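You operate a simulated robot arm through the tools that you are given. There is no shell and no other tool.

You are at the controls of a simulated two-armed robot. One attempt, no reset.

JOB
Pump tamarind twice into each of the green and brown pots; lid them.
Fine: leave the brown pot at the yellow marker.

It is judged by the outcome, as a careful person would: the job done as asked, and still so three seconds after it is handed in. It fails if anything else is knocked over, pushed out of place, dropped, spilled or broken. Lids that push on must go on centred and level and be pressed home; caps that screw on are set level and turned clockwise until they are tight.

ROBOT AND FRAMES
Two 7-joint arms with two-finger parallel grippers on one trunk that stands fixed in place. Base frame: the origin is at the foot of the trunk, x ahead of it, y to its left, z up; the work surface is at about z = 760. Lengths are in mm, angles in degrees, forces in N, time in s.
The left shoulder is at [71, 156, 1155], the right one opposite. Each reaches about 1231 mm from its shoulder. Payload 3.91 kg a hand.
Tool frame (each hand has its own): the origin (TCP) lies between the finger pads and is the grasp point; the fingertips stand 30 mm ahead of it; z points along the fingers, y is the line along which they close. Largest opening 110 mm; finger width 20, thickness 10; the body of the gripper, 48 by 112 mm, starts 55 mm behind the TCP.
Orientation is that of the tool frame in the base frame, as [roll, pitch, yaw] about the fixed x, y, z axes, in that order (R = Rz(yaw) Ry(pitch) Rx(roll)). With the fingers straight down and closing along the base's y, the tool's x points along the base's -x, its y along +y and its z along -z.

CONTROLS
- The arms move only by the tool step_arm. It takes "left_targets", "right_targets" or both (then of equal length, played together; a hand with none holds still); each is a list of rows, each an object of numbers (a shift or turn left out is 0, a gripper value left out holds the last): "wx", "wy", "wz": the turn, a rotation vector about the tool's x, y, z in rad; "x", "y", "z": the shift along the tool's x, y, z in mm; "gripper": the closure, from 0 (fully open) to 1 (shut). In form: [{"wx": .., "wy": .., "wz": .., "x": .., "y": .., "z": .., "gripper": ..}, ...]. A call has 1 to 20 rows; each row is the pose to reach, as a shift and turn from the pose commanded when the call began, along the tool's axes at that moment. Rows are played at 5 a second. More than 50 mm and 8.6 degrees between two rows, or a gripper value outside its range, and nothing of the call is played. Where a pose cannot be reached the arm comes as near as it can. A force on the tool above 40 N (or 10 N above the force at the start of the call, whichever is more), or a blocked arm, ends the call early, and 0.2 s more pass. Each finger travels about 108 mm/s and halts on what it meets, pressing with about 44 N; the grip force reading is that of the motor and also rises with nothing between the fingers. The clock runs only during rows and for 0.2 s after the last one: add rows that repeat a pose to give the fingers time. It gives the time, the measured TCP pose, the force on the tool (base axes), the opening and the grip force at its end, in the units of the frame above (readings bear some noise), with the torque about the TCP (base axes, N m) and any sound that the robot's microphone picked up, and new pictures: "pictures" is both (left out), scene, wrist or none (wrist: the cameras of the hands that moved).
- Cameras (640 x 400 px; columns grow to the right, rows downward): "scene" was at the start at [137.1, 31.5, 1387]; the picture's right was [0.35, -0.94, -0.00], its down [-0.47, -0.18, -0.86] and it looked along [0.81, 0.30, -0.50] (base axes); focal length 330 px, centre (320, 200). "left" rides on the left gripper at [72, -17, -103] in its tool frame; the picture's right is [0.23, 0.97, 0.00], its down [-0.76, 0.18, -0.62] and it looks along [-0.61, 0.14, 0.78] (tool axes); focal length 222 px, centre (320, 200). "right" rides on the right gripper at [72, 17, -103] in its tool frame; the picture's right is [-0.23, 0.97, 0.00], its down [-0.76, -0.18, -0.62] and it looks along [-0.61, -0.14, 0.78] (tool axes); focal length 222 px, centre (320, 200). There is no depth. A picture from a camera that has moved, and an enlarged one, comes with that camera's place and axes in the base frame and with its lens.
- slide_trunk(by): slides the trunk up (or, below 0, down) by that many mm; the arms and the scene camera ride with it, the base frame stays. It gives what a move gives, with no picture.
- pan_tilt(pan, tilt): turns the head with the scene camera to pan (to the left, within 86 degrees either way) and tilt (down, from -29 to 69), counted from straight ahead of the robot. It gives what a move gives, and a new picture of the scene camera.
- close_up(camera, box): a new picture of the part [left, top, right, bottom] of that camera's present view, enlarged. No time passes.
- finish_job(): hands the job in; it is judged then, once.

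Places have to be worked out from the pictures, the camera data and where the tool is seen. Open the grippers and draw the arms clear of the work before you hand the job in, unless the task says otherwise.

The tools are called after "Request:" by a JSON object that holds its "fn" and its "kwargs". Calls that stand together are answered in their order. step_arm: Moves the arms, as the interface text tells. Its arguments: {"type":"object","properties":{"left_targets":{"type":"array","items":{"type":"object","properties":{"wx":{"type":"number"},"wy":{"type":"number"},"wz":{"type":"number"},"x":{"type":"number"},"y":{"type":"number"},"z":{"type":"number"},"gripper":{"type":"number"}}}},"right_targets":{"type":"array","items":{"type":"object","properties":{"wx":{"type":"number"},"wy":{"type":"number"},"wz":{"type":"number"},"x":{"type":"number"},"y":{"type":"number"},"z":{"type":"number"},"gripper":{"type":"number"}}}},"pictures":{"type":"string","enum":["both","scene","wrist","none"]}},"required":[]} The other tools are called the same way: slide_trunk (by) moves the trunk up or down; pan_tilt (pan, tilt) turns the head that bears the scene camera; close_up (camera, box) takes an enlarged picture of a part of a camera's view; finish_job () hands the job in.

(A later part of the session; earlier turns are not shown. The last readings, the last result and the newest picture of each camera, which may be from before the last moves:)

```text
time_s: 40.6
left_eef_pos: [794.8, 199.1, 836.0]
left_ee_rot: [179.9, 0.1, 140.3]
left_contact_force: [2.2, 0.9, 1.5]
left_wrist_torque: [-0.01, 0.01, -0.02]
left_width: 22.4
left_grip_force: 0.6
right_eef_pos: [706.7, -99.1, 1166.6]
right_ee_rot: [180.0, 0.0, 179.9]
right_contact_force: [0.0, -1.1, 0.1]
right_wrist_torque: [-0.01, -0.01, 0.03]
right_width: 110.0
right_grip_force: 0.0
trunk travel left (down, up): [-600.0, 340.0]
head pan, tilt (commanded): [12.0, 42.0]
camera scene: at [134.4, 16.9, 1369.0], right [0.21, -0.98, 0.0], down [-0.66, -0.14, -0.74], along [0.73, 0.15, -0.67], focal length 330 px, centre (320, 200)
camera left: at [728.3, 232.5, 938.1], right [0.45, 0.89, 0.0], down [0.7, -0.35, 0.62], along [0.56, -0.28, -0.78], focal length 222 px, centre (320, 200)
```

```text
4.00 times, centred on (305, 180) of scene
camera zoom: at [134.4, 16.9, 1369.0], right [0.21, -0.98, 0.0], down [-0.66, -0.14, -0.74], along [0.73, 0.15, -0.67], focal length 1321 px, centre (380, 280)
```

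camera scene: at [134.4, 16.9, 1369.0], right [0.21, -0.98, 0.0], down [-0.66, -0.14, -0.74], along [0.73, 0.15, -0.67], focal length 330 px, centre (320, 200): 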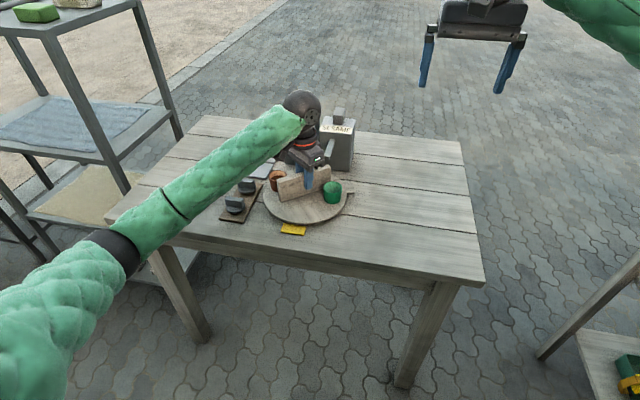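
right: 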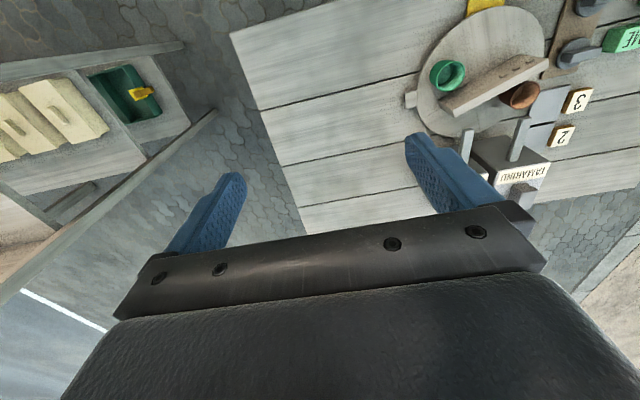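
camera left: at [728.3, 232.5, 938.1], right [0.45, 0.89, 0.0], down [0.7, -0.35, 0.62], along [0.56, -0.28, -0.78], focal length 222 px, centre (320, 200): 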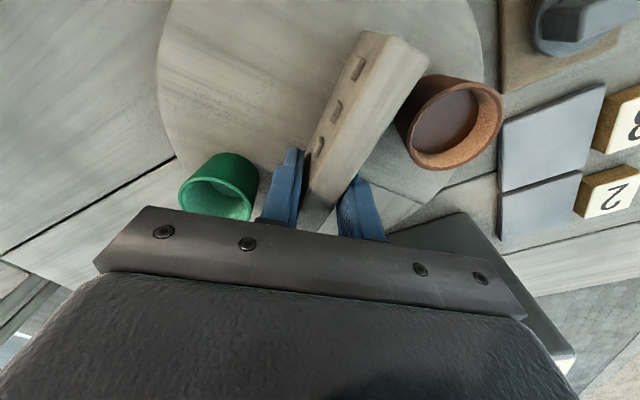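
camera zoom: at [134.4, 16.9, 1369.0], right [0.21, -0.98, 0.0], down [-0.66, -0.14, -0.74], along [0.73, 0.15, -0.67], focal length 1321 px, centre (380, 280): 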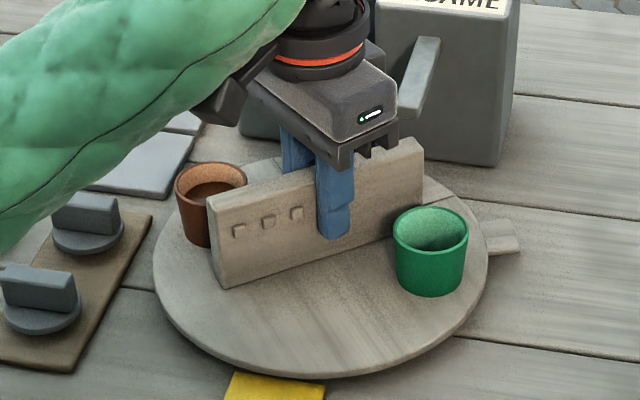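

The disc follows smoothly with tiny forces. Continuing another 57°.

Request:
{"fn": "step_arm", "kwargs": {"left_targets": [{"wz": -0.06}, {"wz": -0.12}, {"wz": -0.18}, {"wz": -0.24}, {"wz": -0.3}, {"wz": -0.36}, {"wz": -0.42}, {"wz": -0.48}, {"wz": -0.54}, {"wz": -0.6}, {"wz": -0.66}, {"wz": -0.72}, {"wz": -0.78}, {"wz": -0.84}, {"wz": -0.9}, {"wz": -0.96}, {"wz": -1.0}], "pictures": "both"}}

Request:
{"fn": "close_up", "kwargs": {"camera": "scene", "box": [225, 130, 385, 230]}}

```text
time_s: 44.2
left_eef_pos: [794.8, 199.7, 835.2]
left_ee_rot: [-180.0, 0.1, -162.5]
left_contact_force: [-0.4, -1.7, -1.1]
left_wrist_torque: [0.01, -0.02, -0.02]
left_width: 23.0
left_grip_force: 1.0
right_eef_pos: [707.8, -99.4, 1166.2]
right_ee_rot: [180.0, 0.0, -179.9]
right_contact_force: [-0.4, 0.0, -0.5]
right_wrist_torque: [0.02, -0.03, -0.02]
right_width: 109.7
right_grip_force: 0.0
trunk travel left (down, up): [-600.0, 340.0]
head pan, tilt (commanded): [12.0, 42.0]
camera scene: at [134.3, 16.7, 1369.0], right [0.21, -0.98, 0.0], down [-0.66, -0.14, -0.74], along [0.73, 0.15, -0.67], focal length 330 px, centre (320, 200)
camera left: at [730.3, 161.4, 938.0], right [-0.51, 0.86, 0.0], down [0.67, 0.4, 0.62], along [0.54, 0.32, -0.78], focal length 222 px, centre (320, 200)
```

scene: 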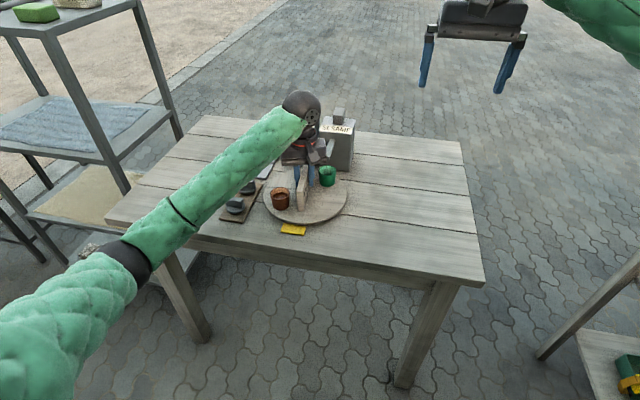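
left: 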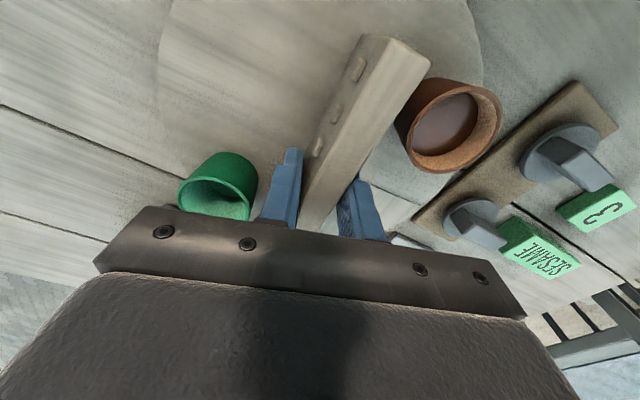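

```text
4.00 times, centred on (305, 180) of scene
camera zoom: at [134.3, 16.7, 1369.0], right [0.21, -0.98, 0.0], down [-0.66, -0.14, -0.74], along [0.73, 0.15, -0.67], focal length 1321 px, centre (380, 280)
```

zoom: 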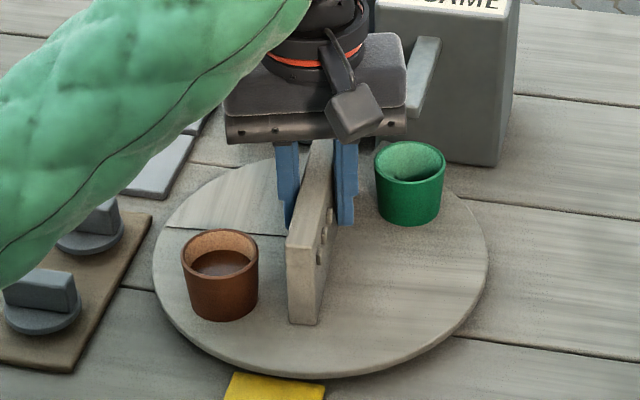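

Now at yaw 197.5°, with the brown pot at front-left and not spilled. I turn the remaining ~65°, to yaw 263°, to bring green under the tamarind spout.

Request:
{"fn": "step_arm", "kwargs": {"left_targets": [{"wz": -0.06}, {"wz": -0.12}, {"wz": -0.18}, {"wz": -0.24}, {"wz": -0.3}, {"wz": -0.36}, {"wz": -0.42}, {"wz": -0.48}, {"wz": -0.54}, {"wz": -0.6}, {"wz": -0.66}, {"wz": -0.72}, {"wz": -0.78}, {"wz": -0.84}, {"wz": -0.9}, {"wz": -0.96}, {"wz": -1.02}, {"wz": -1.08}, {"wz": -1.143}, {"wz": -1.143}], "pictures": "both"}}

Request:
{"fn": "close_up", "kwargs": {"camera": "scene", "box": [225, 130, 385, 230]}}

```text
time_s: 48.4
left_eef_pos: [794.9, 200.4, 835.1]
left_ee_rot: [-179.9, -0.1, -96.9]
left_contact_force: [0.9, -0.9, 0.8]
left_wrist_torque: [0.01, 0.02, -0.03]
left_width: 22.7
left_grip_force: 1.0
right_eef_pos: [706.6, -99.6, 1166.2]
right_ee_rot: [180.0, 0.0, -180.0]
right_contact_force: [0.0, 0.2, 0.0]
right_wrist_torque: [0.02, 0.01, -0.01]
right_width: 110.1
right_grip_force: 0.1
trunk travel left (down, up): [-600.0, 340.0]
head pan, tilt (commanded): [12.0, 42.0]
camera scene: at [134.4, 16.7, 1369.0], right [0.21, -0.98, 0.0], down [-0.66, -0.14, -0.74], along [0.73, 0.15, -0.67], focal length 330 px, centre (320, 200)
camera left: at [802.6, 126.1, 937.2], right [-0.99, -0.11, 0.0], down [-0.09, 0.78, 0.62], along [-0.07, 0.62, -0.78], focal length 222 px, centre (320, 200)
```

scene: 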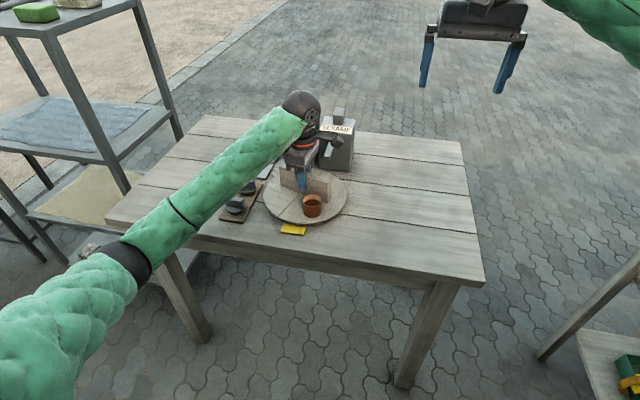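
left: 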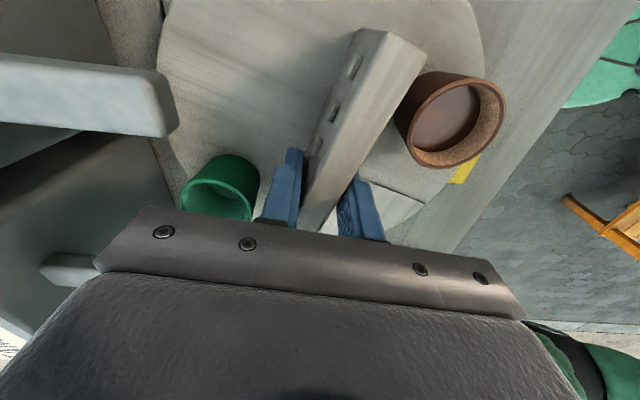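

```text
4.00 times, centred on (305, 180) of scene
camera zoom: at [134.4, 16.7, 1369.0], right [0.21, -0.98, 0.0], down [-0.66, -0.14, -0.74], along [0.73, 0.15, -0.67], focal length 1321 px, centre (380, 280)
```

zoom: 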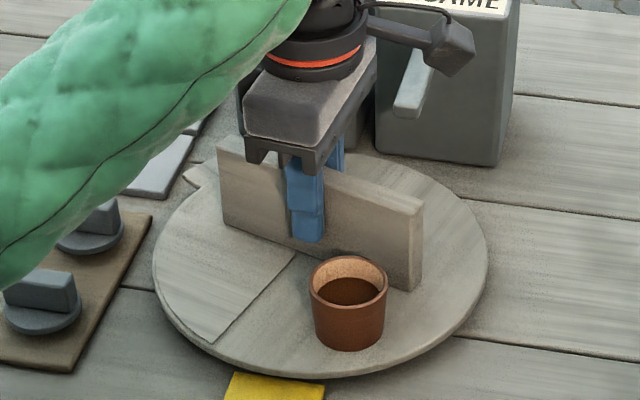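

Yaw is 263° and the disc lags slightly in the loose grip. I close slowly to bring it parallel.

Request:
{"fn": "step_arm", "kwargs": {"left_targets": [{"gripper": 0.81}, {"gripper": 0.815}, {"gripper": 0.82}, {"gripper": 0.825}, {"gripper": 0.83}, {"gripper": 0.835}, {"gripper": 0.84}, {"gripper": 0.845}, {"gripper": 0.85}, {"gripper": 0.855}, {"gripper": 0.86}, {"gripper": 0.865}, {"gripper": 0.87}, {"gripper": 0.88}, {"gripper": 0.885}], "pictures": "both"}}

Request:
{"fn": "close_up", "kwargs": {"camera": "scene", "box": [225, 130, 385, 230]}}

```text
time_s: 51.6
left_eef_pos: [794.2, 199.6, 835.1]
left_ee_rot: [-179.9, 0.0, -96.9]
left_contact_force: [5.6, 1.9, 1.4]
left_wrist_torque: [0.02, 0.75, -0.02]
left_width: 17.7
left_grip_force: 44.7
right_eef_pos: [708.3, -98.4, 1167.2]
right_ee_rot: [-179.9, -0.1, -180.0]
right_contact_force: [-0.6, -0.1, 0.6]
right_wrist_torque: [0.02, -0.03, 0.01]
right_width: 110.1
right_grip_force: 0.1
trunk travel left (down, up): [-600.0, 340.0]
head pan, tilt (commanded): [12.0, 42.0]
camera scene: at [134.7, 16.9, 1368.9], right [0.21, -0.98, 0.0], down [-0.66, -0.14, -0.74], along [0.73, 0.15, -0.67], focal length 330 px, centre (320, 200)
camera left: at [802.8, 126.2, 937.0], right [-0.99, -0.11, 0.0], down [-0.09, 0.78, 0.62], along [-0.07, 0.62, -0.78], focal length 222 px, centre (320, 200)
```

scene: 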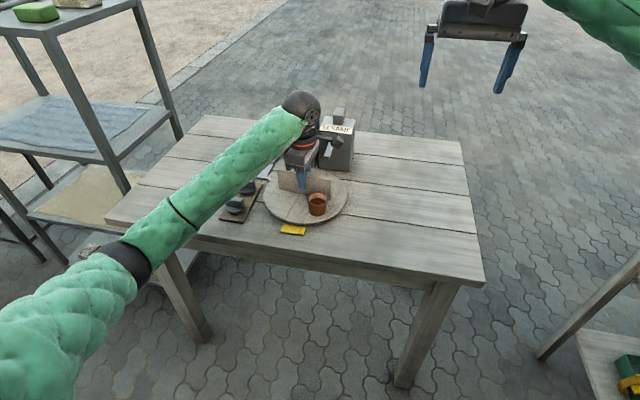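
left: 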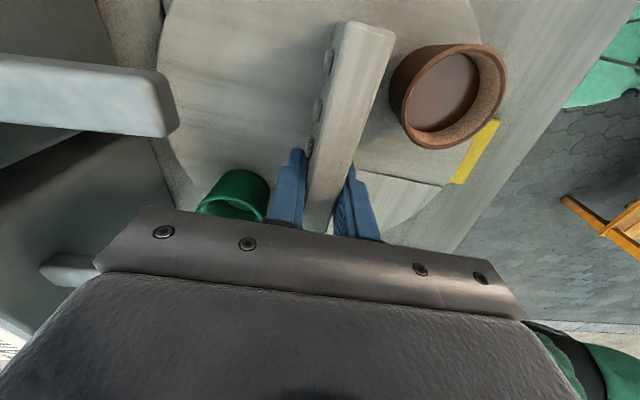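

```text
4.00 times, centred on (305, 180) of scene
camera zoom: at [134.7, 16.9, 1368.9], right [0.21, -0.98, 0.0], down [-0.66, -0.14, -0.74], along [0.73, 0.15, -0.67], focal length 1321 px, centre (380, 280)
```

zoom: 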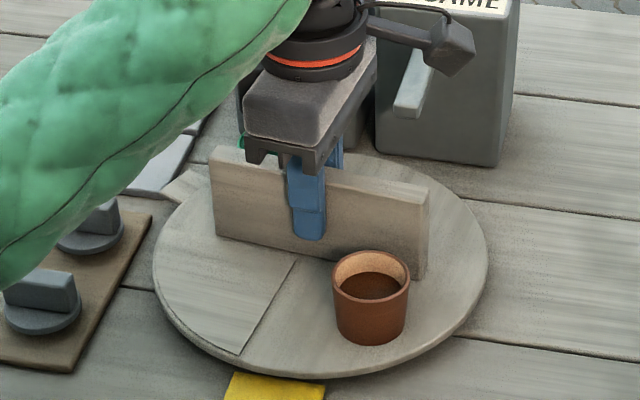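

Gripped parallel at yaw 263°. I'll open, rise, and look at the green pot's position relative to the spout.

Request:
{"fn": "step_arm", "kwargs": {"left_targets": [{"gripper": 0.8}, {"gripper": 0.6}, {"gripper": 0.6}, {"z": -30}, {"z": -65}, {"z": -100}, {"z": -137}, {"z": -137}], "pictures": "both"}}

Request:
{"fn": "close_up", "kwargs": {"camera": "left", "box": [60, 20, 444, 260]}}

Request:
{"fn": "close_up", "kwargs": {"camera": "scene", "box": [225, 110, 385, 210]}}

```text
time_s: 53.4
left_eef_pos: [795.9, 200.3, 972.1]
left_ee_rot: [-180.0, 0.0, -97.0]
left_contact_force: [-0.3, -0.4, 0.2]
left_wrist_torque: [-0.01, 0.02, -0.02]
left_width: 44.2
left_grip_force: 0.0
right_eef_pos: [707.5, -98.1, 1168.6]
right_ee_rot: [-180.0, -0.1, -179.9]
right_contact_force: [0.5, 0.1, 0.4]
right_wrist_torque: [-0.01, 0.01, 0.0]
right_width: 110.1
right_grip_force: 0.0
trunk travel left (down, up): [-600.0, 340.0]
head pan, tilt (commanded): [12.0, 42.0]
camera scene: at [134.9, 17.1, 1368.9], right [0.21, -0.98, 0.0], down [-0.66, -0.14, -0.74], along [0.73, 0.15, -0.67], focal length 330 px, centre (320, 200)
camera left: at [803.2, 127.0, 1074.5], right [-0.99, -0.11, 0.0], down [-0.08, 0.78, 0.62], along [-0.07, 0.62, -0.78], focal length 222 px, centre (320, 200)
```

scene: 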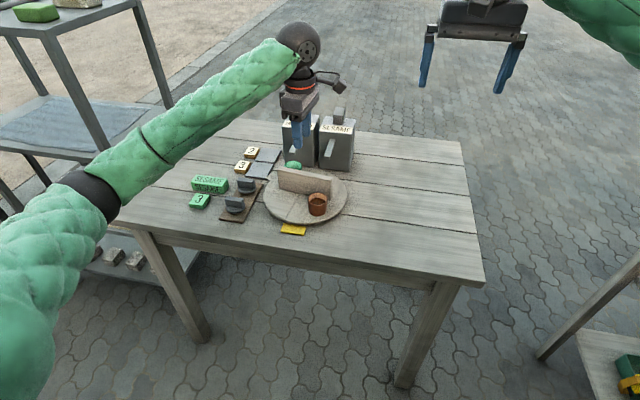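
left: 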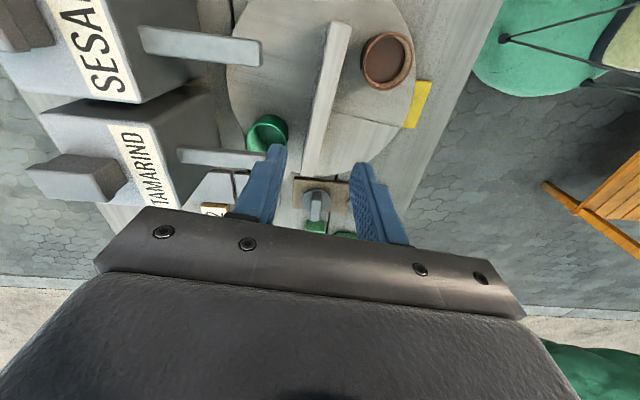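

```text
1.67 times, centred on (252, 140) of left
camera zoom: at [803.2, 127.0, 1074.5], right [-0.99, -0.11, 0.0], down [-0.08, 0.78, 0.62], along [-0.07, 0.62, -0.78], focal length 370 px, centre (433, 300)
```

zoom: 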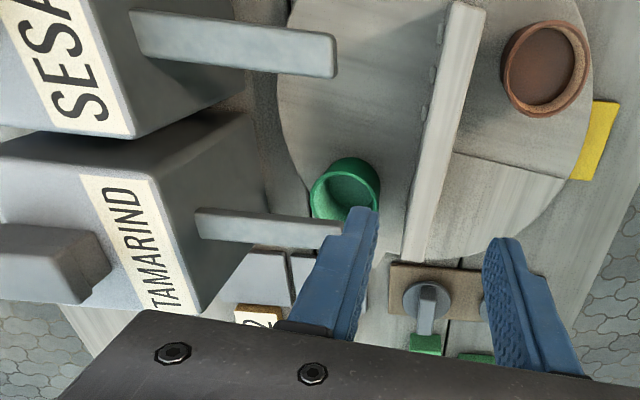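

```text
4.00 times, centred on (305, 160) of scene
camera zoom: at [134.9, 17.1, 1368.9], right [0.21, -0.98, 0.0], down [-0.66, -0.14, -0.74], along [0.73, 0.15, -0.67], focal length 1321 px, centre (380, 360)
```

zoom: 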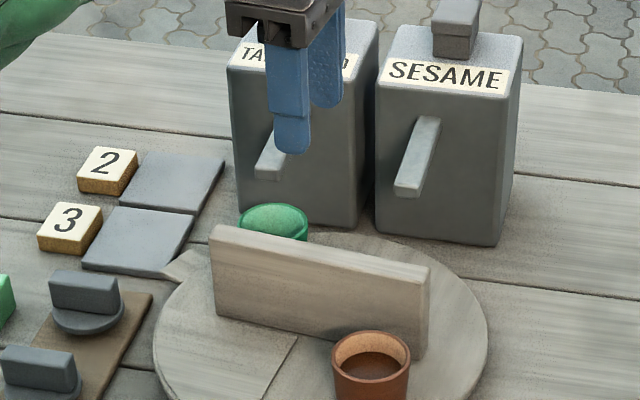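

The green pot now occupies exactly the spot the brown pot had, under the tamarind spout. I close the fingers and move back above the tamarind head at (999,252).

Request:
{"fn": "step_arm", "kwargs": {"left_targets": [{"x": -13, "y": -33, "gripper": 0.8}, {"x": -26, "y": -66, "gripper": 1.0}, {"x": -39, "y": -98}, {"x": -51, "y": -131}, {"x": -64, "y": -164}, {"x": -76.7, "y": -195.6}, {"x": -76.7, "y": -195.6}, {"x": -76.7, "y": -195.6, "z": 12}, {"x": -76.7, "y": -195.6, "z": 12}], "pictures": "both"}}

Request:
{"fn": "close_up", "kwargs": {"camera": "scene", "box": [264, 85, 376, 155]}}

Request:
{"fn": "close_up", "kwargs": {"camera": "left", "box": [220, 20, 540, 220]}}

```text
time_s: 55.4
left_eef_pos: [999.2, 252.1, 961.3]
left_ee_rot: [-179.8, 0.0, -97.0]
left_contact_force: [0.7, -0.1, 0.7]
left_wrist_torque: [0.03, 0.01, -0.03]
left_width: 0.2
left_grip_force: 37.6
right_eef_pos: [706.8, -99.5, 1166.8]
right_ee_rot: [-179.9, -0.1, -180.0]
right_contact_force: [0.2, -0.1, 0.1]
right_wrist_torque: [0.01, 0.02, 0.02]
right_width: 110.2
right_grip_force: 0.0
trunk travel left (down, up): [-600.0, 340.0]
head pan, tilt (commanded): [12.0, 42.0]
camera scene: at [134.0, 17.0, 1369.0], right [0.21, -0.98, 0.0], down [-0.65, -0.14, -0.74], along [0.73, 0.15, -0.67], focal length 330 px, centre (320, 200)
camera left: at [1007.5, 177.7, 1063.8], right [-0.99, -0.11, 0.0], down [-0.09, 0.78, 0.62], along [-0.07, 0.62, -0.78], focal length 222 px, centre (320, 200)
```

scene: 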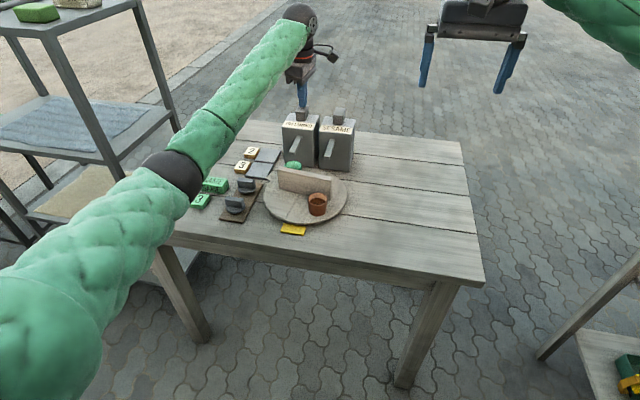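
left: 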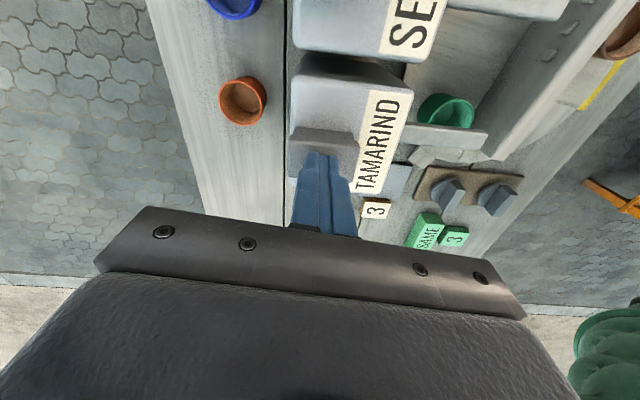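

```text
5.71 times, centred on (320, 120) of scene
camera zoom: at [134.0, 17.0, 1369.0], right [0.21, -0.98, 0.0], down [-0.65, -0.14, -0.74], along [0.73, 0.15, -0.67], focal length 1888 px, centre (320, 657)
```

zoom: 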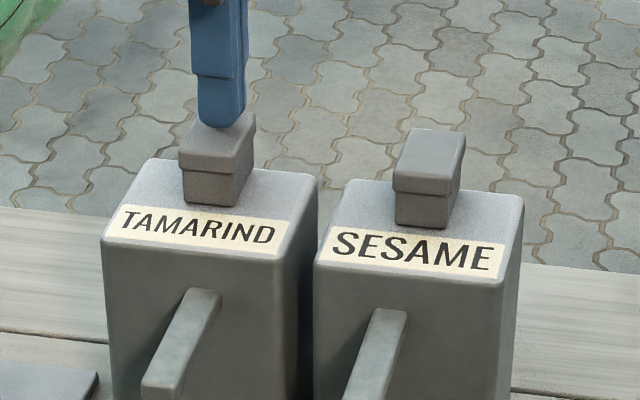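

```text
2.00 times, centred on (380, 120) of left
camera zoom: at [1007.5, 177.7, 1063.8], right [-0.99, -0.11, 0.0], down [-0.09, 0.78, 0.62], along [-0.07, 0.62, -0.78], focal length 444 px, centre (200, 360)
```

zoom: 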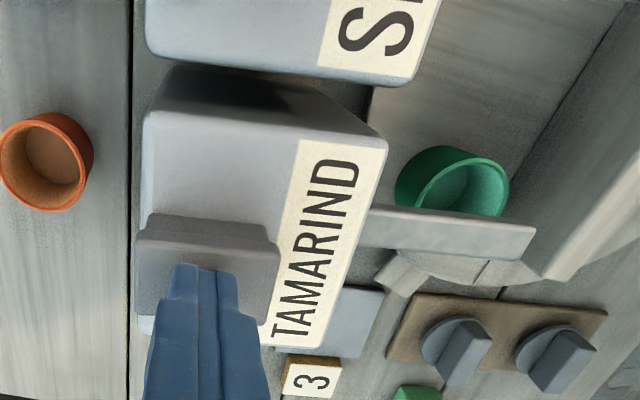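

The fingertips are over the tamarind head and the green pot's mouth is under the spout. First full stroke for the green pot.

Request:
{"fn": "step_arm", "kwargs": {"left_targets": [{"z": 3}, {"z": 6}, {"z": 8}, {"z": 10}, {"z": 12}, {"z": 14}, {"z": 16}, {"z": 18}, {"z": 19.5}, {"z": 21}, {"z": 22.5}, {"z": 24}, {"z": 25}], "pictures": "scene"}}

Request:
{"fn": "close_up", "kwargs": {"camera": "scene", "box": [264, 85, 376, 155]}}

Request:
{"fn": "close_up", "kwargs": {"camera": "left", "box": [380, 60, 540, 160]}}

```text
time_s: 58.2
left_eef_pos: [998.0, 253.1, 939.5]
left_ee_rot: [-179.5, -0.1, -96.8]
left_contact_force: [13.2, 2.1, 25.5]
left_wrist_torque: [0.05, -0.36, 0.0]
left_width: 0.0
left_grip_force: 37.6
right_eef_pos: [705.9, -99.0, 1168.4]
right_ee_rot: [180.0, 0.1, -180.0]
right_contact_force: [0.2, -0.2, -0.7]
right_wrist_torque: [0.04, 0.02, -0.03]
right_width: 110.0
right_grip_force: 0.0
trunk travel left (down, up): [-600.0, 340.0]
head pan, tilt (commanded): [12.0, 42.0]
camera scene: at [132.9, 16.3, 1369.5], right [0.21, -0.98, 0.0], down [-0.65, -0.14, -0.74], along [0.73, 0.15, -0.67], focal length 330 px, centre (320, 200)
```

scene: 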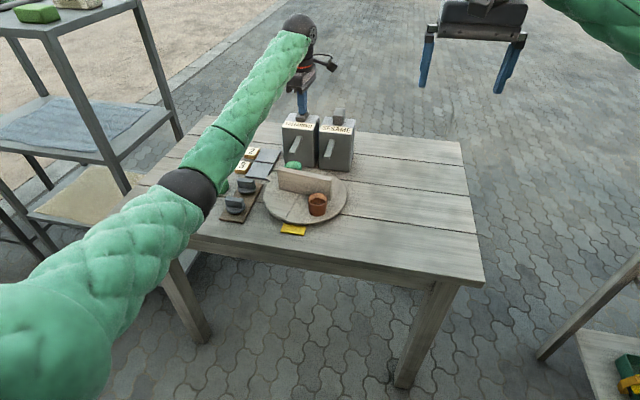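

```text
5.71 times, centred on (320, 120) of scene
camera zoom: at [132.9, 16.3, 1369.5], right [0.21, -0.98, 0.0], down [-0.65, -0.14, -0.74], along [0.73, 0.15, -0.67], focal length 1888 px, centre (320, 657)
```

zoom: 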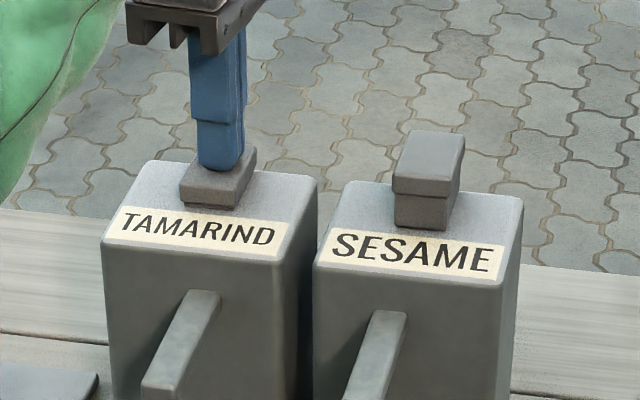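

```text
4.00 times, centred on (460, 110) of left
camera zoom: at [1004.8, 178.3, 1042.1], right [-0.99, -0.11, -0.01], down [-0.09, 0.78, 0.62], along [-0.06, 0.62, -0.78], focal length 888 px, centre (-240, 560)
```

zoom: 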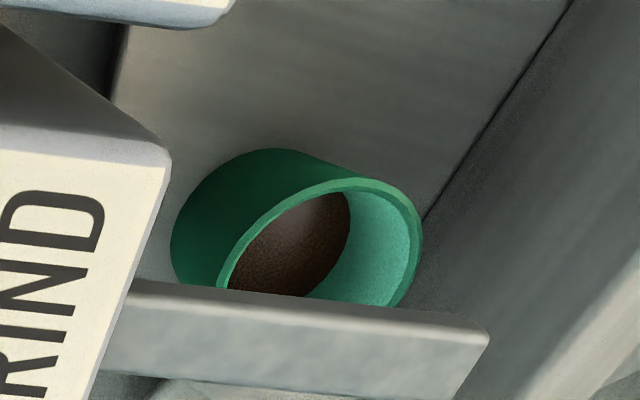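

The green pot shows a dark tamarind layer, so that is pump one. I lift fully to let the head return, then check it.

Request:
{"fn": "step_arm", "kwargs": {"left_targets": [{"z": -6}, {"z": -12}, {"z": -18}, {"z": -25}, {"z": -25}, {"z": -25}], "pictures": "scene"}}

Request:
{"fn": "close_up", "kwargs": {"camera": "scene", "box": [264, 85, 376, 155]}}

Request:
{"fn": "close_up", "kwargs": {"camera": "left", "box": [380, 60, 540, 160]}}

```text
time_s: 59.6
left_eef_pos: [998.6, 252.6, 959.9]
left_ee_rot: [180.0, 0.1, -97.1]
left_contact_force: [-0.1, -1.0, 0.5]
left_wrist_torque: [-0.03, 0.04, -0.03]
left_width: 0.1
left_grip_force: 37.3
right_eef_pos: [707.4, -98.4, 1166.1]
right_ee_rot: [180.0, 0.0, 179.9]
right_contact_force: [-0.6, 0.1, 0.1]
right_wrist_torque: [0.02, 0.01, -0.02]
right_width: 110.4
right_grip_force: 0.1
trunk travel left (down, up): [-600.0, 340.0]
head pan, tilt (commanded): [12.0, 42.0]
camera scene: at [134.4, 16.9, 1369.0], right [0.21, -0.98, 0.0], down [-0.66, -0.14, -0.74], along [0.73, 0.15, -0.67], focal length 330 px, centre (320, 200)
```

scene: 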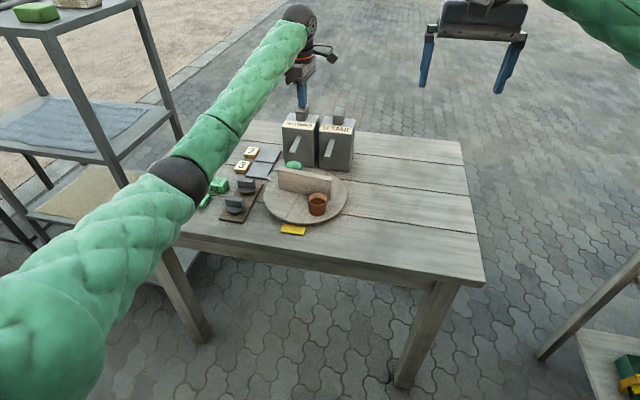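

```text
5.71 times, centred on (320, 120) of scene
camera zoom: at [134.4, 16.9, 1369.0], right [0.21, -0.98, 0.0], down [-0.66, -0.14, -0.74], along [0.73, 0.15, -0.67], focal length 1888 px, centre (320, 657)
```

zoom: 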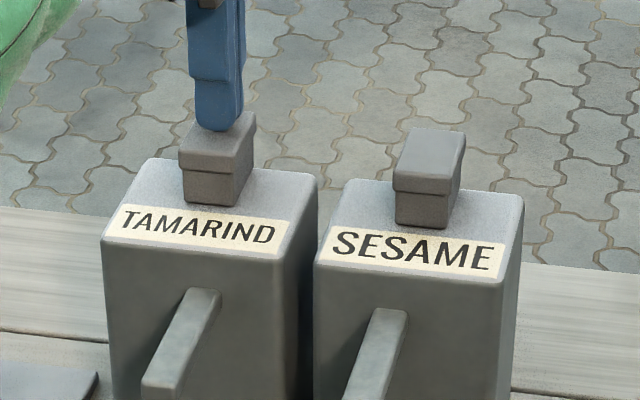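

```text
4.00 times, centred on (460, 110) of left
camera zoom: at [1005.4, 178.6, 1062.8], right [-0.99, -0.11, 0.0], down [-0.09, 0.78, 0.62], along [-0.07, 0.62, -0.78], focal length 888 px, centre (-240, 560)
```

zoom: 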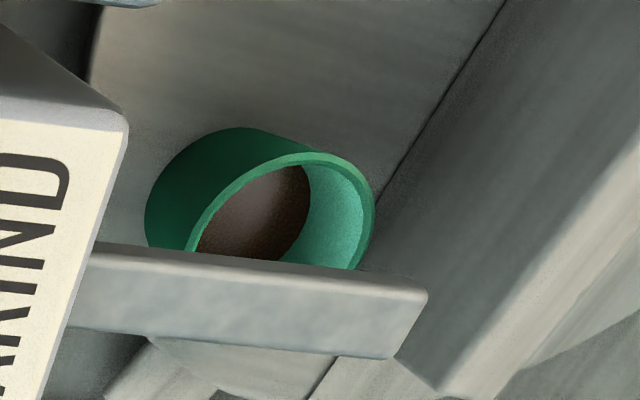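

The head is fully back up. Second full stroke for the green pot.

Request:
{"fn": "step_arm", "kwargs": {"left_targets": [{"z": 3}, {"z": 6}, {"z": 8}, {"z": 10}, {"z": 12}, {"z": 14}, {"z": 16}, {"z": 18}, {"z": 19.5}, {"z": 21}, {"z": 22.5}, {"z": 24}, {"z": 25}], "pictures": "scene"}}

Request:
{"fn": "close_up", "kwargs": {"camera": "scene", "box": [264, 85, 376, 155]}}

Request:
{"fn": "close_up", "kwargs": {"camera": "left", "box": [380, 60, 540, 160]}}

Request:
{"fn": "close_up", "kwargs": {"camera": "scene", "box": [100, 110, 292, 230]}}

```text
time_s: 62.4
left_eef_pos: [997.3, 252.5, 939.9]
left_ee_rot: [-179.7, 0.0, -96.9]
left_contact_force: [13.7, 6.3, 27.0]
left_wrist_torque: [0.19, -0.45, -0.03]
left_width: 0.0
left_grip_force: 37.6
right_eef_pos: [707.3, -99.3, 1167.7]
right_ee_rot: [-180.0, 0.0, 180.0]
right_contact_force: [0.0, 0.3, 0.6]
right_wrist_torque: [0.02, 0.02, 0.02]
right_width: 109.9
right_grip_force: 0.0
trunk travel left (down, up): [-600.0, 340.0]
head pan, tilt (commanded): [12.0, 42.0]
camera scene: at [133.0, 16.8, 1369.4], right [0.21, -0.98, 0.0], down [-0.65, -0.14, -0.74], along [0.73, 0.15, -0.67], focal length 330 px, centre (320, 200)
```

scene: 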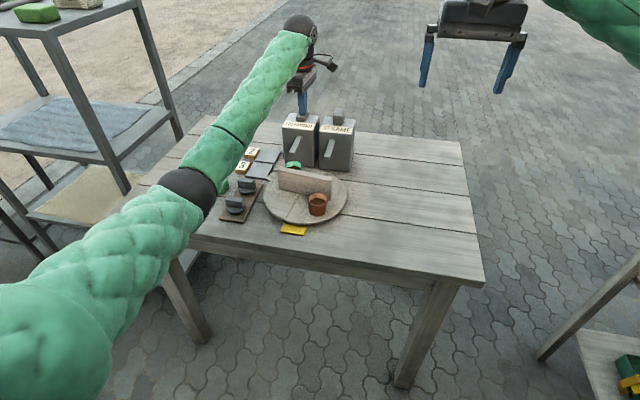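

```text
5.71 times, centred on (320, 120) of scene
camera zoom: at [133.0, 16.8, 1369.4], right [0.21, -0.98, 0.0], down [-0.65, -0.14, -0.74], along [0.73, 0.15, -0.67], focal length 1888 px, centre (320, 657)
```

zoom: 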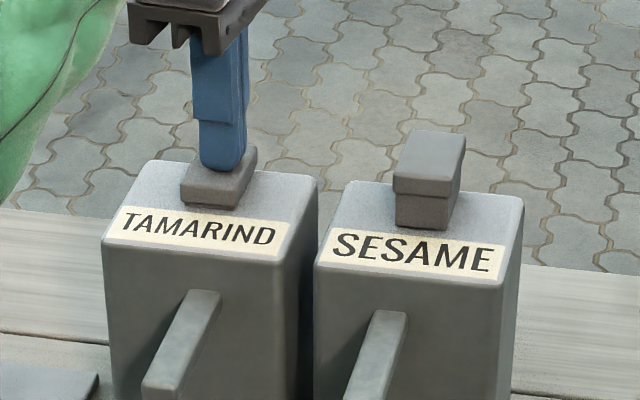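

```text
4.00 times, centred on (460, 110) of left
camera zoom: at [1004.6, 177.6, 1042.2], right [-0.99, -0.11, -0.01], down [-0.09, 0.78, 0.62], along [-0.06, 0.62, -0.78], focal length 888 px, centre (-240, 560)
```

zoom: 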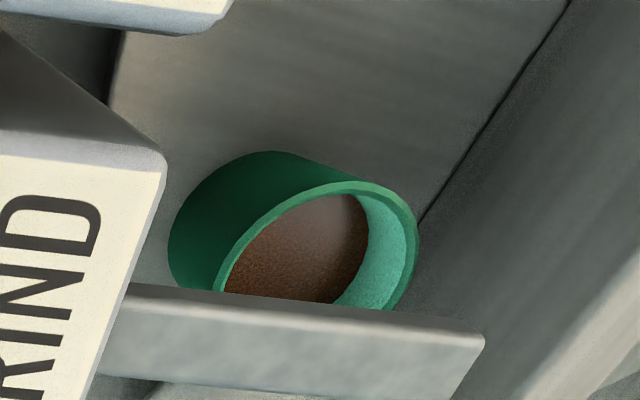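

```text
3.33 times, centred on (196, 170) of scene
camera zoom: at [133.0, 16.8, 1369.4], right [0.21, -0.98, 0.0], down [-0.65, -0.14, -0.74], along [0.73, 0.15, -0.67], focal length 1101 px, centre (733, 300)
```

zoom: 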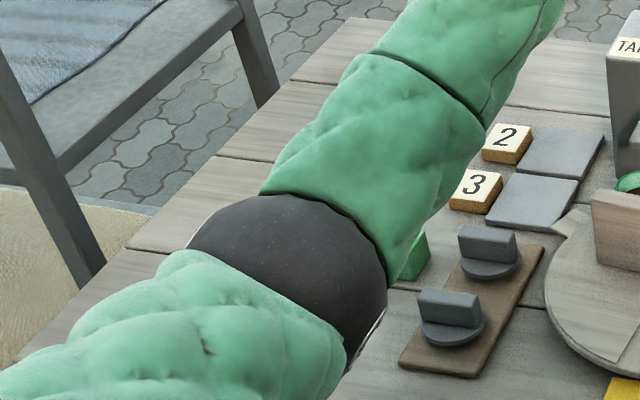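

The green level rose again, so both pots now have two tamarind pumps. I lift off and return above the divider.

Request:
{"fn": "step_arm", "kwargs": {"left_targets": [{"z": -12}, {"z": -24}, {"z": -36}, {"z": -36}, {"x": 13, "y": 33, "z": -36}, {"x": 26, "y": 66, "z": -36}, {"x": 39, "y": 98, "z": -36}, {"x": 51, "y": 131, "z": -36, "gripper": 0.6}, {"x": 64, "y": 164, "z": -36}, {"x": 76.7, "y": 195.6, "z": -36}, {"x": 76.7, "y": 195.6, "z": -36}], "pictures": "both"}}

Request:
{"fn": "close_up", "kwargs": {"camera": "left", "box": [60, 20, 444, 260]}}

Request:
{"fn": "close_up", "kwargs": {"camera": "scene", "box": [225, 110, 385, 210]}}

```text
time_s: 64.8
left_eef_pos: [795.5, 199.7, 973.3]
left_ee_rot: [-179.9, -0.1, -96.9]
left_contact_force: [-0.5, -0.9, 0.3]
left_wrist_torque: [0.02, 0.04, -0.01]
left_width: 44.1
left_grip_force: 0.0
right_eef_pos: [707.9, -99.3, 1166.1]
right_ee_rot: [-180.0, -0.1, -180.0]
right_contact_force: [0.0, 0.4, 0.5]
right_wrist_torque: [0.0, -0.01, -0.02]
right_width: 110.1
right_grip_force: 0.1
trunk travel left (down, up): [-600.0, 340.0]
head pan, tilt (commanded): [12.0, 42.0]
camera scene: at [134.9, 16.7, 1368.9], right [0.21, -0.98, 0.0], down [-0.66, -0.14, -0.74], along [0.73, 0.15, -0.67], focal length 330 px, centre (320, 200)
camera left: at [802.6, 125.2, 1075.6], right [-0.99, -0.11, 0.0], down [-0.08, 0.78, 0.62], along [-0.07, 0.62, -0.78], focal length 222 px, centre (320, 200)
```

scene: 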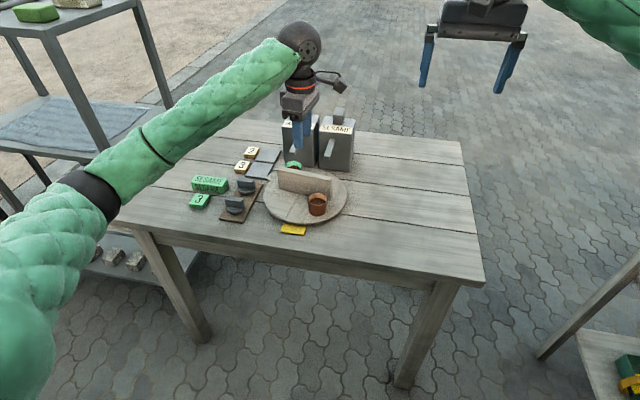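
left: 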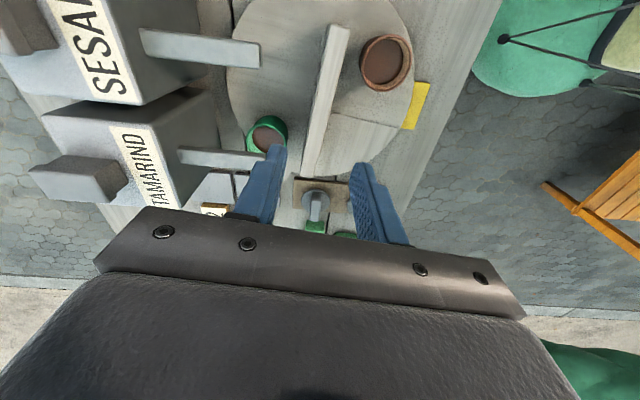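

```text
1.67 times, centred on (252, 140) of left
camera zoom: at [802.6, 125.2, 1075.6], right [-0.99, -0.11, 0.0], down [-0.08, 0.78, 0.62], along [-0.07, 0.62, -0.78], focal length 370 px, centre (433, 300)
```

zoom: 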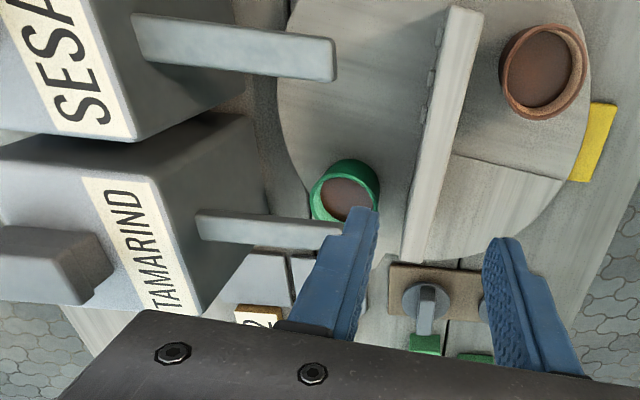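

```text
4.00 times, centred on (305, 160) of scene
camera zoom: at [134.9, 16.7, 1368.9], right [0.21, -0.98, 0.0], down [-0.66, -0.14, -0.74], along [0.73, 0.15, -0.67], focal length 1321 px, centre (380, 360)
```

zoom: 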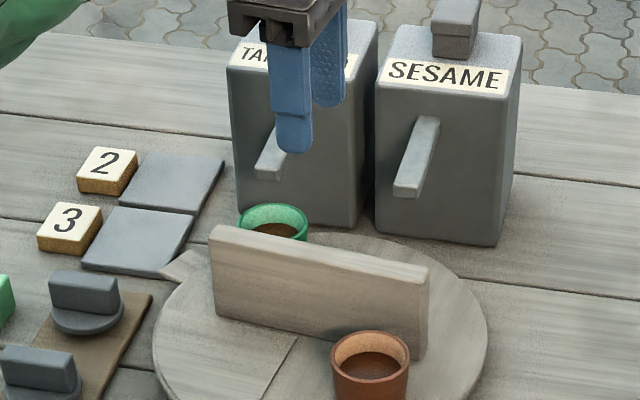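

Both pots hold the same fill and are clean. The brown pot is at azimuth about 218° and the yellow marker at about 180°. I descend on the divider again to make the final 38° clockwise turn.

Request:
{"fn": "step_arm", "kwargs": {"left_targets": [{"z": 35}, {"z": 70}, {"z": 98}, {"z": 118}, {"z": 130}, {"z": 138}, {"z": 138, "gripper": 0.8}, {"z": 138, "gripper": 0.8}], "pictures": "wrist"}}

```text
time_s: 66.6
left_eef_pos: [795.7, 199.4, 833.8]
left_ee_rot: [-179.9, 0.0, -97.0]
left_contact_force: [-0.5, -0.7, 0.8]
left_wrist_torque: [-0.02, -0.02, 0.03]
left_width: 21.9
left_grip_force: 0.1
right_eef_pos: [707.9, -99.7, 1167.6]
right_ee_rot: [-179.9, 0.1, -180.0]
right_contact_force: [0.4, 0.0, -0.1]
right_wrist_torque: [0.03, -0.02, -0.03]
right_width: 109.9
right_grip_force: 0.1
trunk travel left (down, up): [-600.0, 340.0]
head pan, tilt (commanded): [12.0, 42.0]
camera left: at [802.9, 125.5, 936.1], right [-0.99, -0.11, 0.0], down [-0.09, 0.78, 0.62], along [-0.07, 0.62, -0.78], focal length 222 px, centre (320, 200)
```

left: 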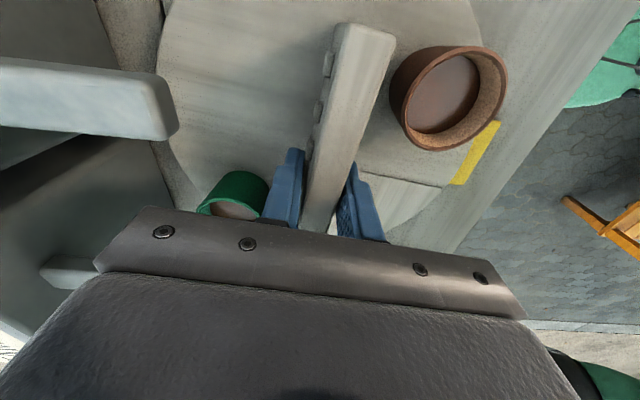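

Straddling with no contact. I turn 38.4° clockwise and then close slowly to align the disc.

Request:
{"fn": "step_arm", "kwargs": {"left_targets": [{"wz": 0.056}, {"wz": 0.112}, {"wz": 0.168}, {"wz": 0.224}, {"wz": 0.28}, {"wz": 0.336}, {"wz": 0.392}, {"wz": 0.448}, {"wz": 0.504}, {"wz": 0.56}, {"wz": 0.616}, {"wz": 0.67}, {"wz": 0.67}], "pictures": "none"}}

Request:
{"fn": "step_arm", "kwargs": {"left_targets": [{"gripper": 0.81}, {"gripper": 0.815}, {"gripper": 0.82}, {"gripper": 0.825}, {"gripper": 0.83}, {"gripper": 0.835}, {"gripper": 0.84}, {"gripper": 0.845}, {"gripper": 0.85}, {"gripper": 0.855}, {"gripper": 0.86}, {"gripper": 0.865}, {"gripper": 0.87}, {"gripper": 0.88}, {"gripper": 0.885}], "pictures": "both"}}

Request:
{"fn": "close_up", "kwargs": {"camera": "scene", "box": [225, 130, 385, 230]}}

```text
time_s: 69.4
left_eef_pos: [795.7, 198.9, 833.0]
left_ee_rot: [-179.9, 0.1, -135.4]
left_contact_force: [1.4, -0.2, 0.0]
left_wrist_torque: [0.0, 0.0, 0.03]
left_width: 22.3
left_grip_force: 0.5
right_eef_pos: [707.5, -99.2, 1166.2]
right_ee_rot: [-180.0, 0.0, -179.9]
right_contact_force: [-1.1, 0.0, 0.5]
right_wrist_torque: [-0.03, 0.01, 0.0]
right_width: 109.8
right_grip_force: 0.1
trunk travel left (down, up): [-600.0, 340.0]
head pan, tilt (commanded): [12.0, 42.0]
```

```text
time_s: 72.6
left_eef_pos: [795.4, 199.3, 833.8]
left_ee_rot: [-180.0, 0.2, -135.4]
left_contact_force: [-1.2, 2.3, 0.7]
left_wrist_torque: [0.63, 0.8, 0.02]
left_width: 17.9
left_grip_force: 44.9
right_eef_pos: [707.1, -99.9, 1167.4]
right_ee_rot: [-180.0, 0.1, 180.0]
right_contact_force: [-0.1, 0.1, -0.3]
right_wrist_torque: [-0.01, 0.0, -0.01]
right_width: 110.1
right_grip_force: 0.0
trunk travel left (down, up): [-600.0, 340.0]
head pan, tilt (commanded): [12.0, 42.0]
camera scene: at [134.3, 16.9, 1369.0], right [0.21, -0.98, 0.0], down [-0.66, -0.14, -0.74], along [0.73, 0.15, -0.67], focal length 330 px, centre (320, 200)
camera left: at [754.5, 136.0, 936.1], right [-0.85, 0.53, 0.0], down [0.42, 0.66, 0.62], along [0.33, 0.53, -0.78], focal length 222 px, centre (320, 200)
```

scene: 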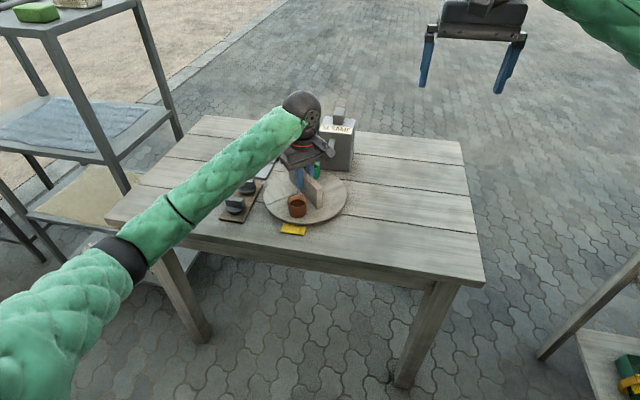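
left: 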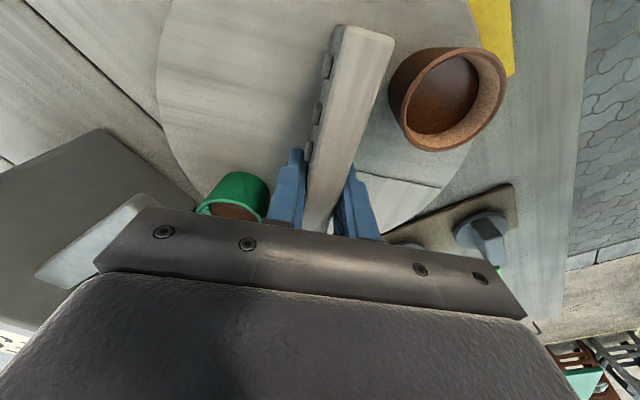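

```text
4.00 times, centred on (305, 180) of scene
camera zoom: at [134.3, 16.9, 1369.0], right [0.21, -0.98, 0.0], down [-0.66, -0.14, -0.74], along [0.73, 0.15, -0.67], focal length 1321 px, centre (380, 280)
```

zoom: 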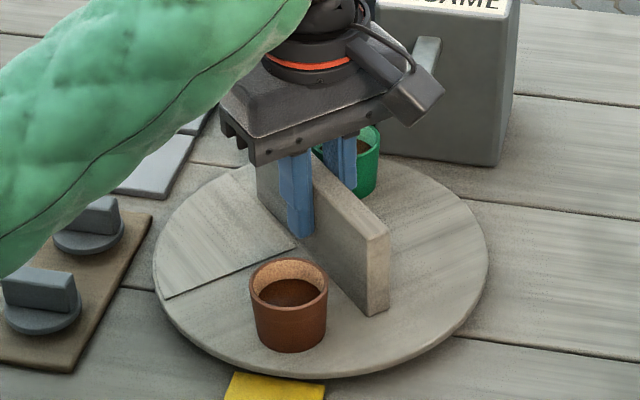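

The brown pot now measures (718,199), directly in line with the yellow marker at (668,198). I release the divider, rise, and go above the nearer lid at about (706,365), turning the fingers so they close along x across its bar.

Request:
{"fn": "step_arm", "kwargs": {"left_targets": [{"gripper": 0.8}, {"gripper": 0.6}, {"gripper": 0.6}, {"z": -35}, {"z": -70}, {"z": -105}, {"z": -138}, {"x": -9, "y": 30, "z": -138, "wz": -0.132}, {"x": -18, "y": 60, "z": -138, "wz": -0.264}, {"x": -26, "y": 90, "z": -130, "wz": -0.396}, {"x": -35, "y": 120, "z": -120, "wz": -0.528}, {"x": -44, "y": 150, "z": -110, "wz": -0.66}, {"x": -52.7, "y": 180.8, "z": -100, "wz": -0.792}, {"x": -52.7, "y": 180.8, "z": -100, "wz": -0.792}], "pictures": "both"}}

Request:
{"fn": "close_up", "kwargs": {"camera": "left", "box": [160, 20, 480, 220]}}

Request:
{"fn": "close_up", "kwargs": {"camera": "scene", "box": [205, 130, 365, 230]}}

```text
time_s: 75.6
left_eef_pos: [706.8, 366.1, 932.5]
left_ee_rot: [-179.8, 0.0, -89.8]
left_contact_force: [0.2, 0.7, 1.5]
left_wrist_torque: [0.03, 0.03, 0.02]
left_width: 44.1
left_grip_force: 0.2
right_eef_pos: [707.4, -99.0, 1166.7]
right_ee_rot: [-180.0, -0.1, -180.0]
right_contact_force: [1.3, -1.4, 0.6]
right_wrist_torque: [-0.01, 0.0, -0.02]
right_width: 109.9
right_grip_force: 0.0
trunk travel left (down, up): [-600.0, 340.0]
head pan, tilt (commanded): [12.0, 42.0]
camera scene: at [134.8, 16.1, 1368.9], right [0.21, -0.98, 0.0], down [-0.66, -0.14, -0.74], along [0.73, 0.15, -0.67], focal length 330 px, centre (320, 200)
camera left: at [722.9, 293.4, 1034.6], right [-0.97, -0.23, 0.0], down [-0.18, 0.76, 0.62], along [-0.14, 0.61, -0.78], focal length 222 px, centre (320, 200)
```

scene: 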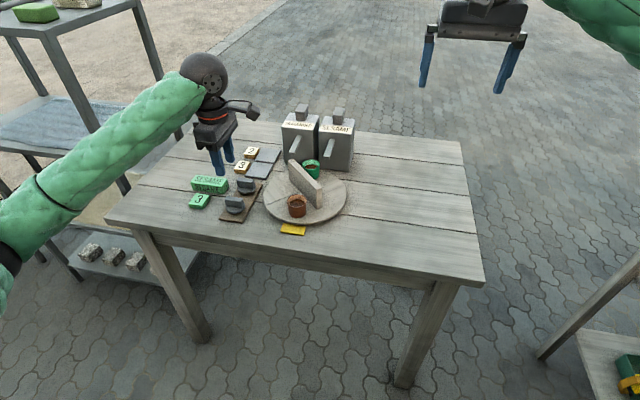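
left: 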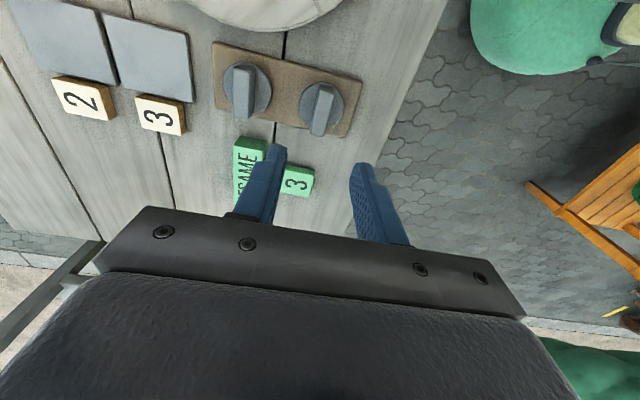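

```text
2.00 times, centred on (320, 120) of left
camera zoom: at [722.9, 293.4, 1034.6], right [-0.97, -0.23, 0.0], down [-0.18, 0.76, 0.62], along [-0.14, 0.61, -0.78], focal length 444 px, centre (320, 360)
```

zoom: 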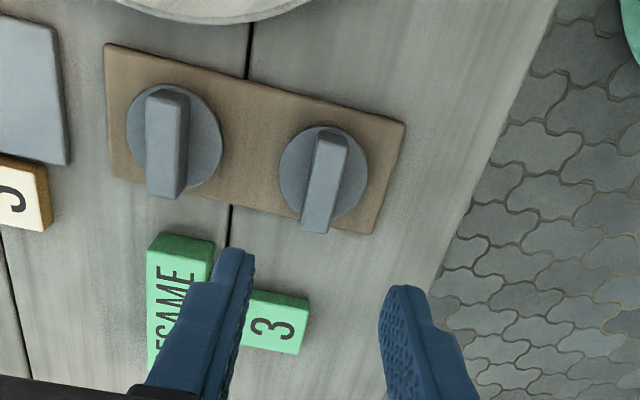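

```text
4.00 times, centred on (285, 180) of scene
camera zoom: at [134.8, 16.1, 1368.9], right [0.21, -0.98, 0.0], down [-0.66, -0.14, -0.74], along [0.73, 0.15, -0.67], focal length 1321 px, centre (460, 280)
```

zoom: 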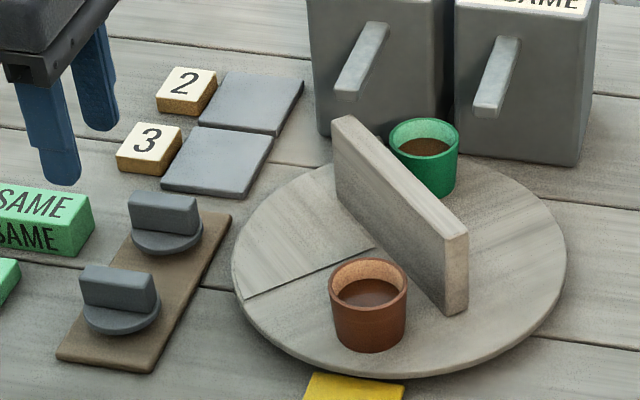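

Lids measure (704,365) and (784.5,365.5) with bars along y about 47 mm long and 14 mm thick. Before grasping I take a close profile look at the lid to judge disc thickness and bar height.

Request:
{"fn": "close_up", "kwargs": {"camera": "scene", "box": [218, 172, 266, 222]}}

Request:
{"fn": "close_up", "kwargs": {"camera": "left", "box": [210, 50, 370, 150]}}

Request:
{"fn": "close_up", "kwargs": {"camera": "scene", "box": [280, 150, 330, 230]}}

```text
8.00 times, centred on (242, 197) of scene
camera zoom: at [134.8, 16.1, 1368.9], right [0.21, -0.98, 0.0], down [-0.66, -0.14, -0.74], along [0.73, 0.15, -0.67], focal length 2642 px, centre (944, 224)
```

zoom: 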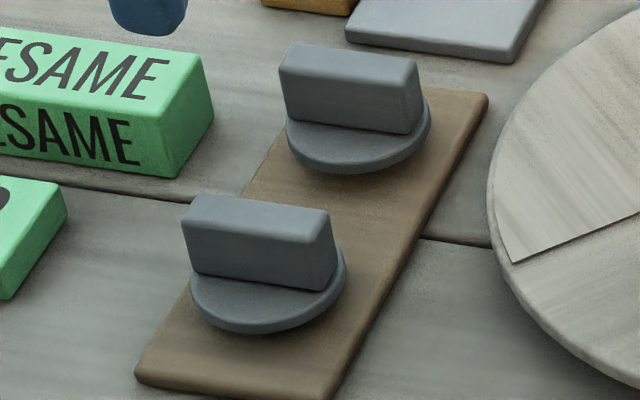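

```text
4.00 times, centred on (290, 100) of left
camera zoom: at [722.9, 293.4, 1034.6], right [-0.97, -0.23, 0.0], down [-0.18, 0.76, 0.62], along [-0.14, 0.61, -0.78], focal length 888 px, centre (440, 600)
```

zoom: 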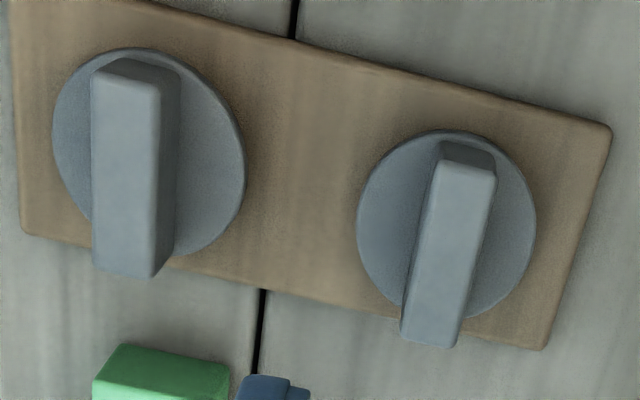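

```text
5.00 times, centred on (305, 190) of scene
camera zoom: at [134.8, 16.1, 1368.9], right [0.21, -0.98, 0.0], down [-0.66, -0.14, -0.74], along [0.73, 0.15, -0.67], focal length 1652 px, centre (395, 250)
```

zoom: 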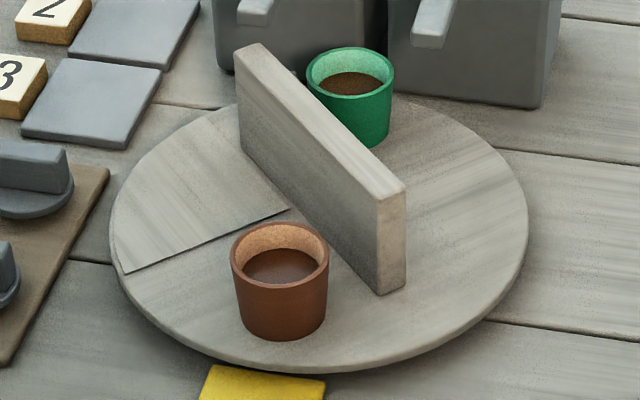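

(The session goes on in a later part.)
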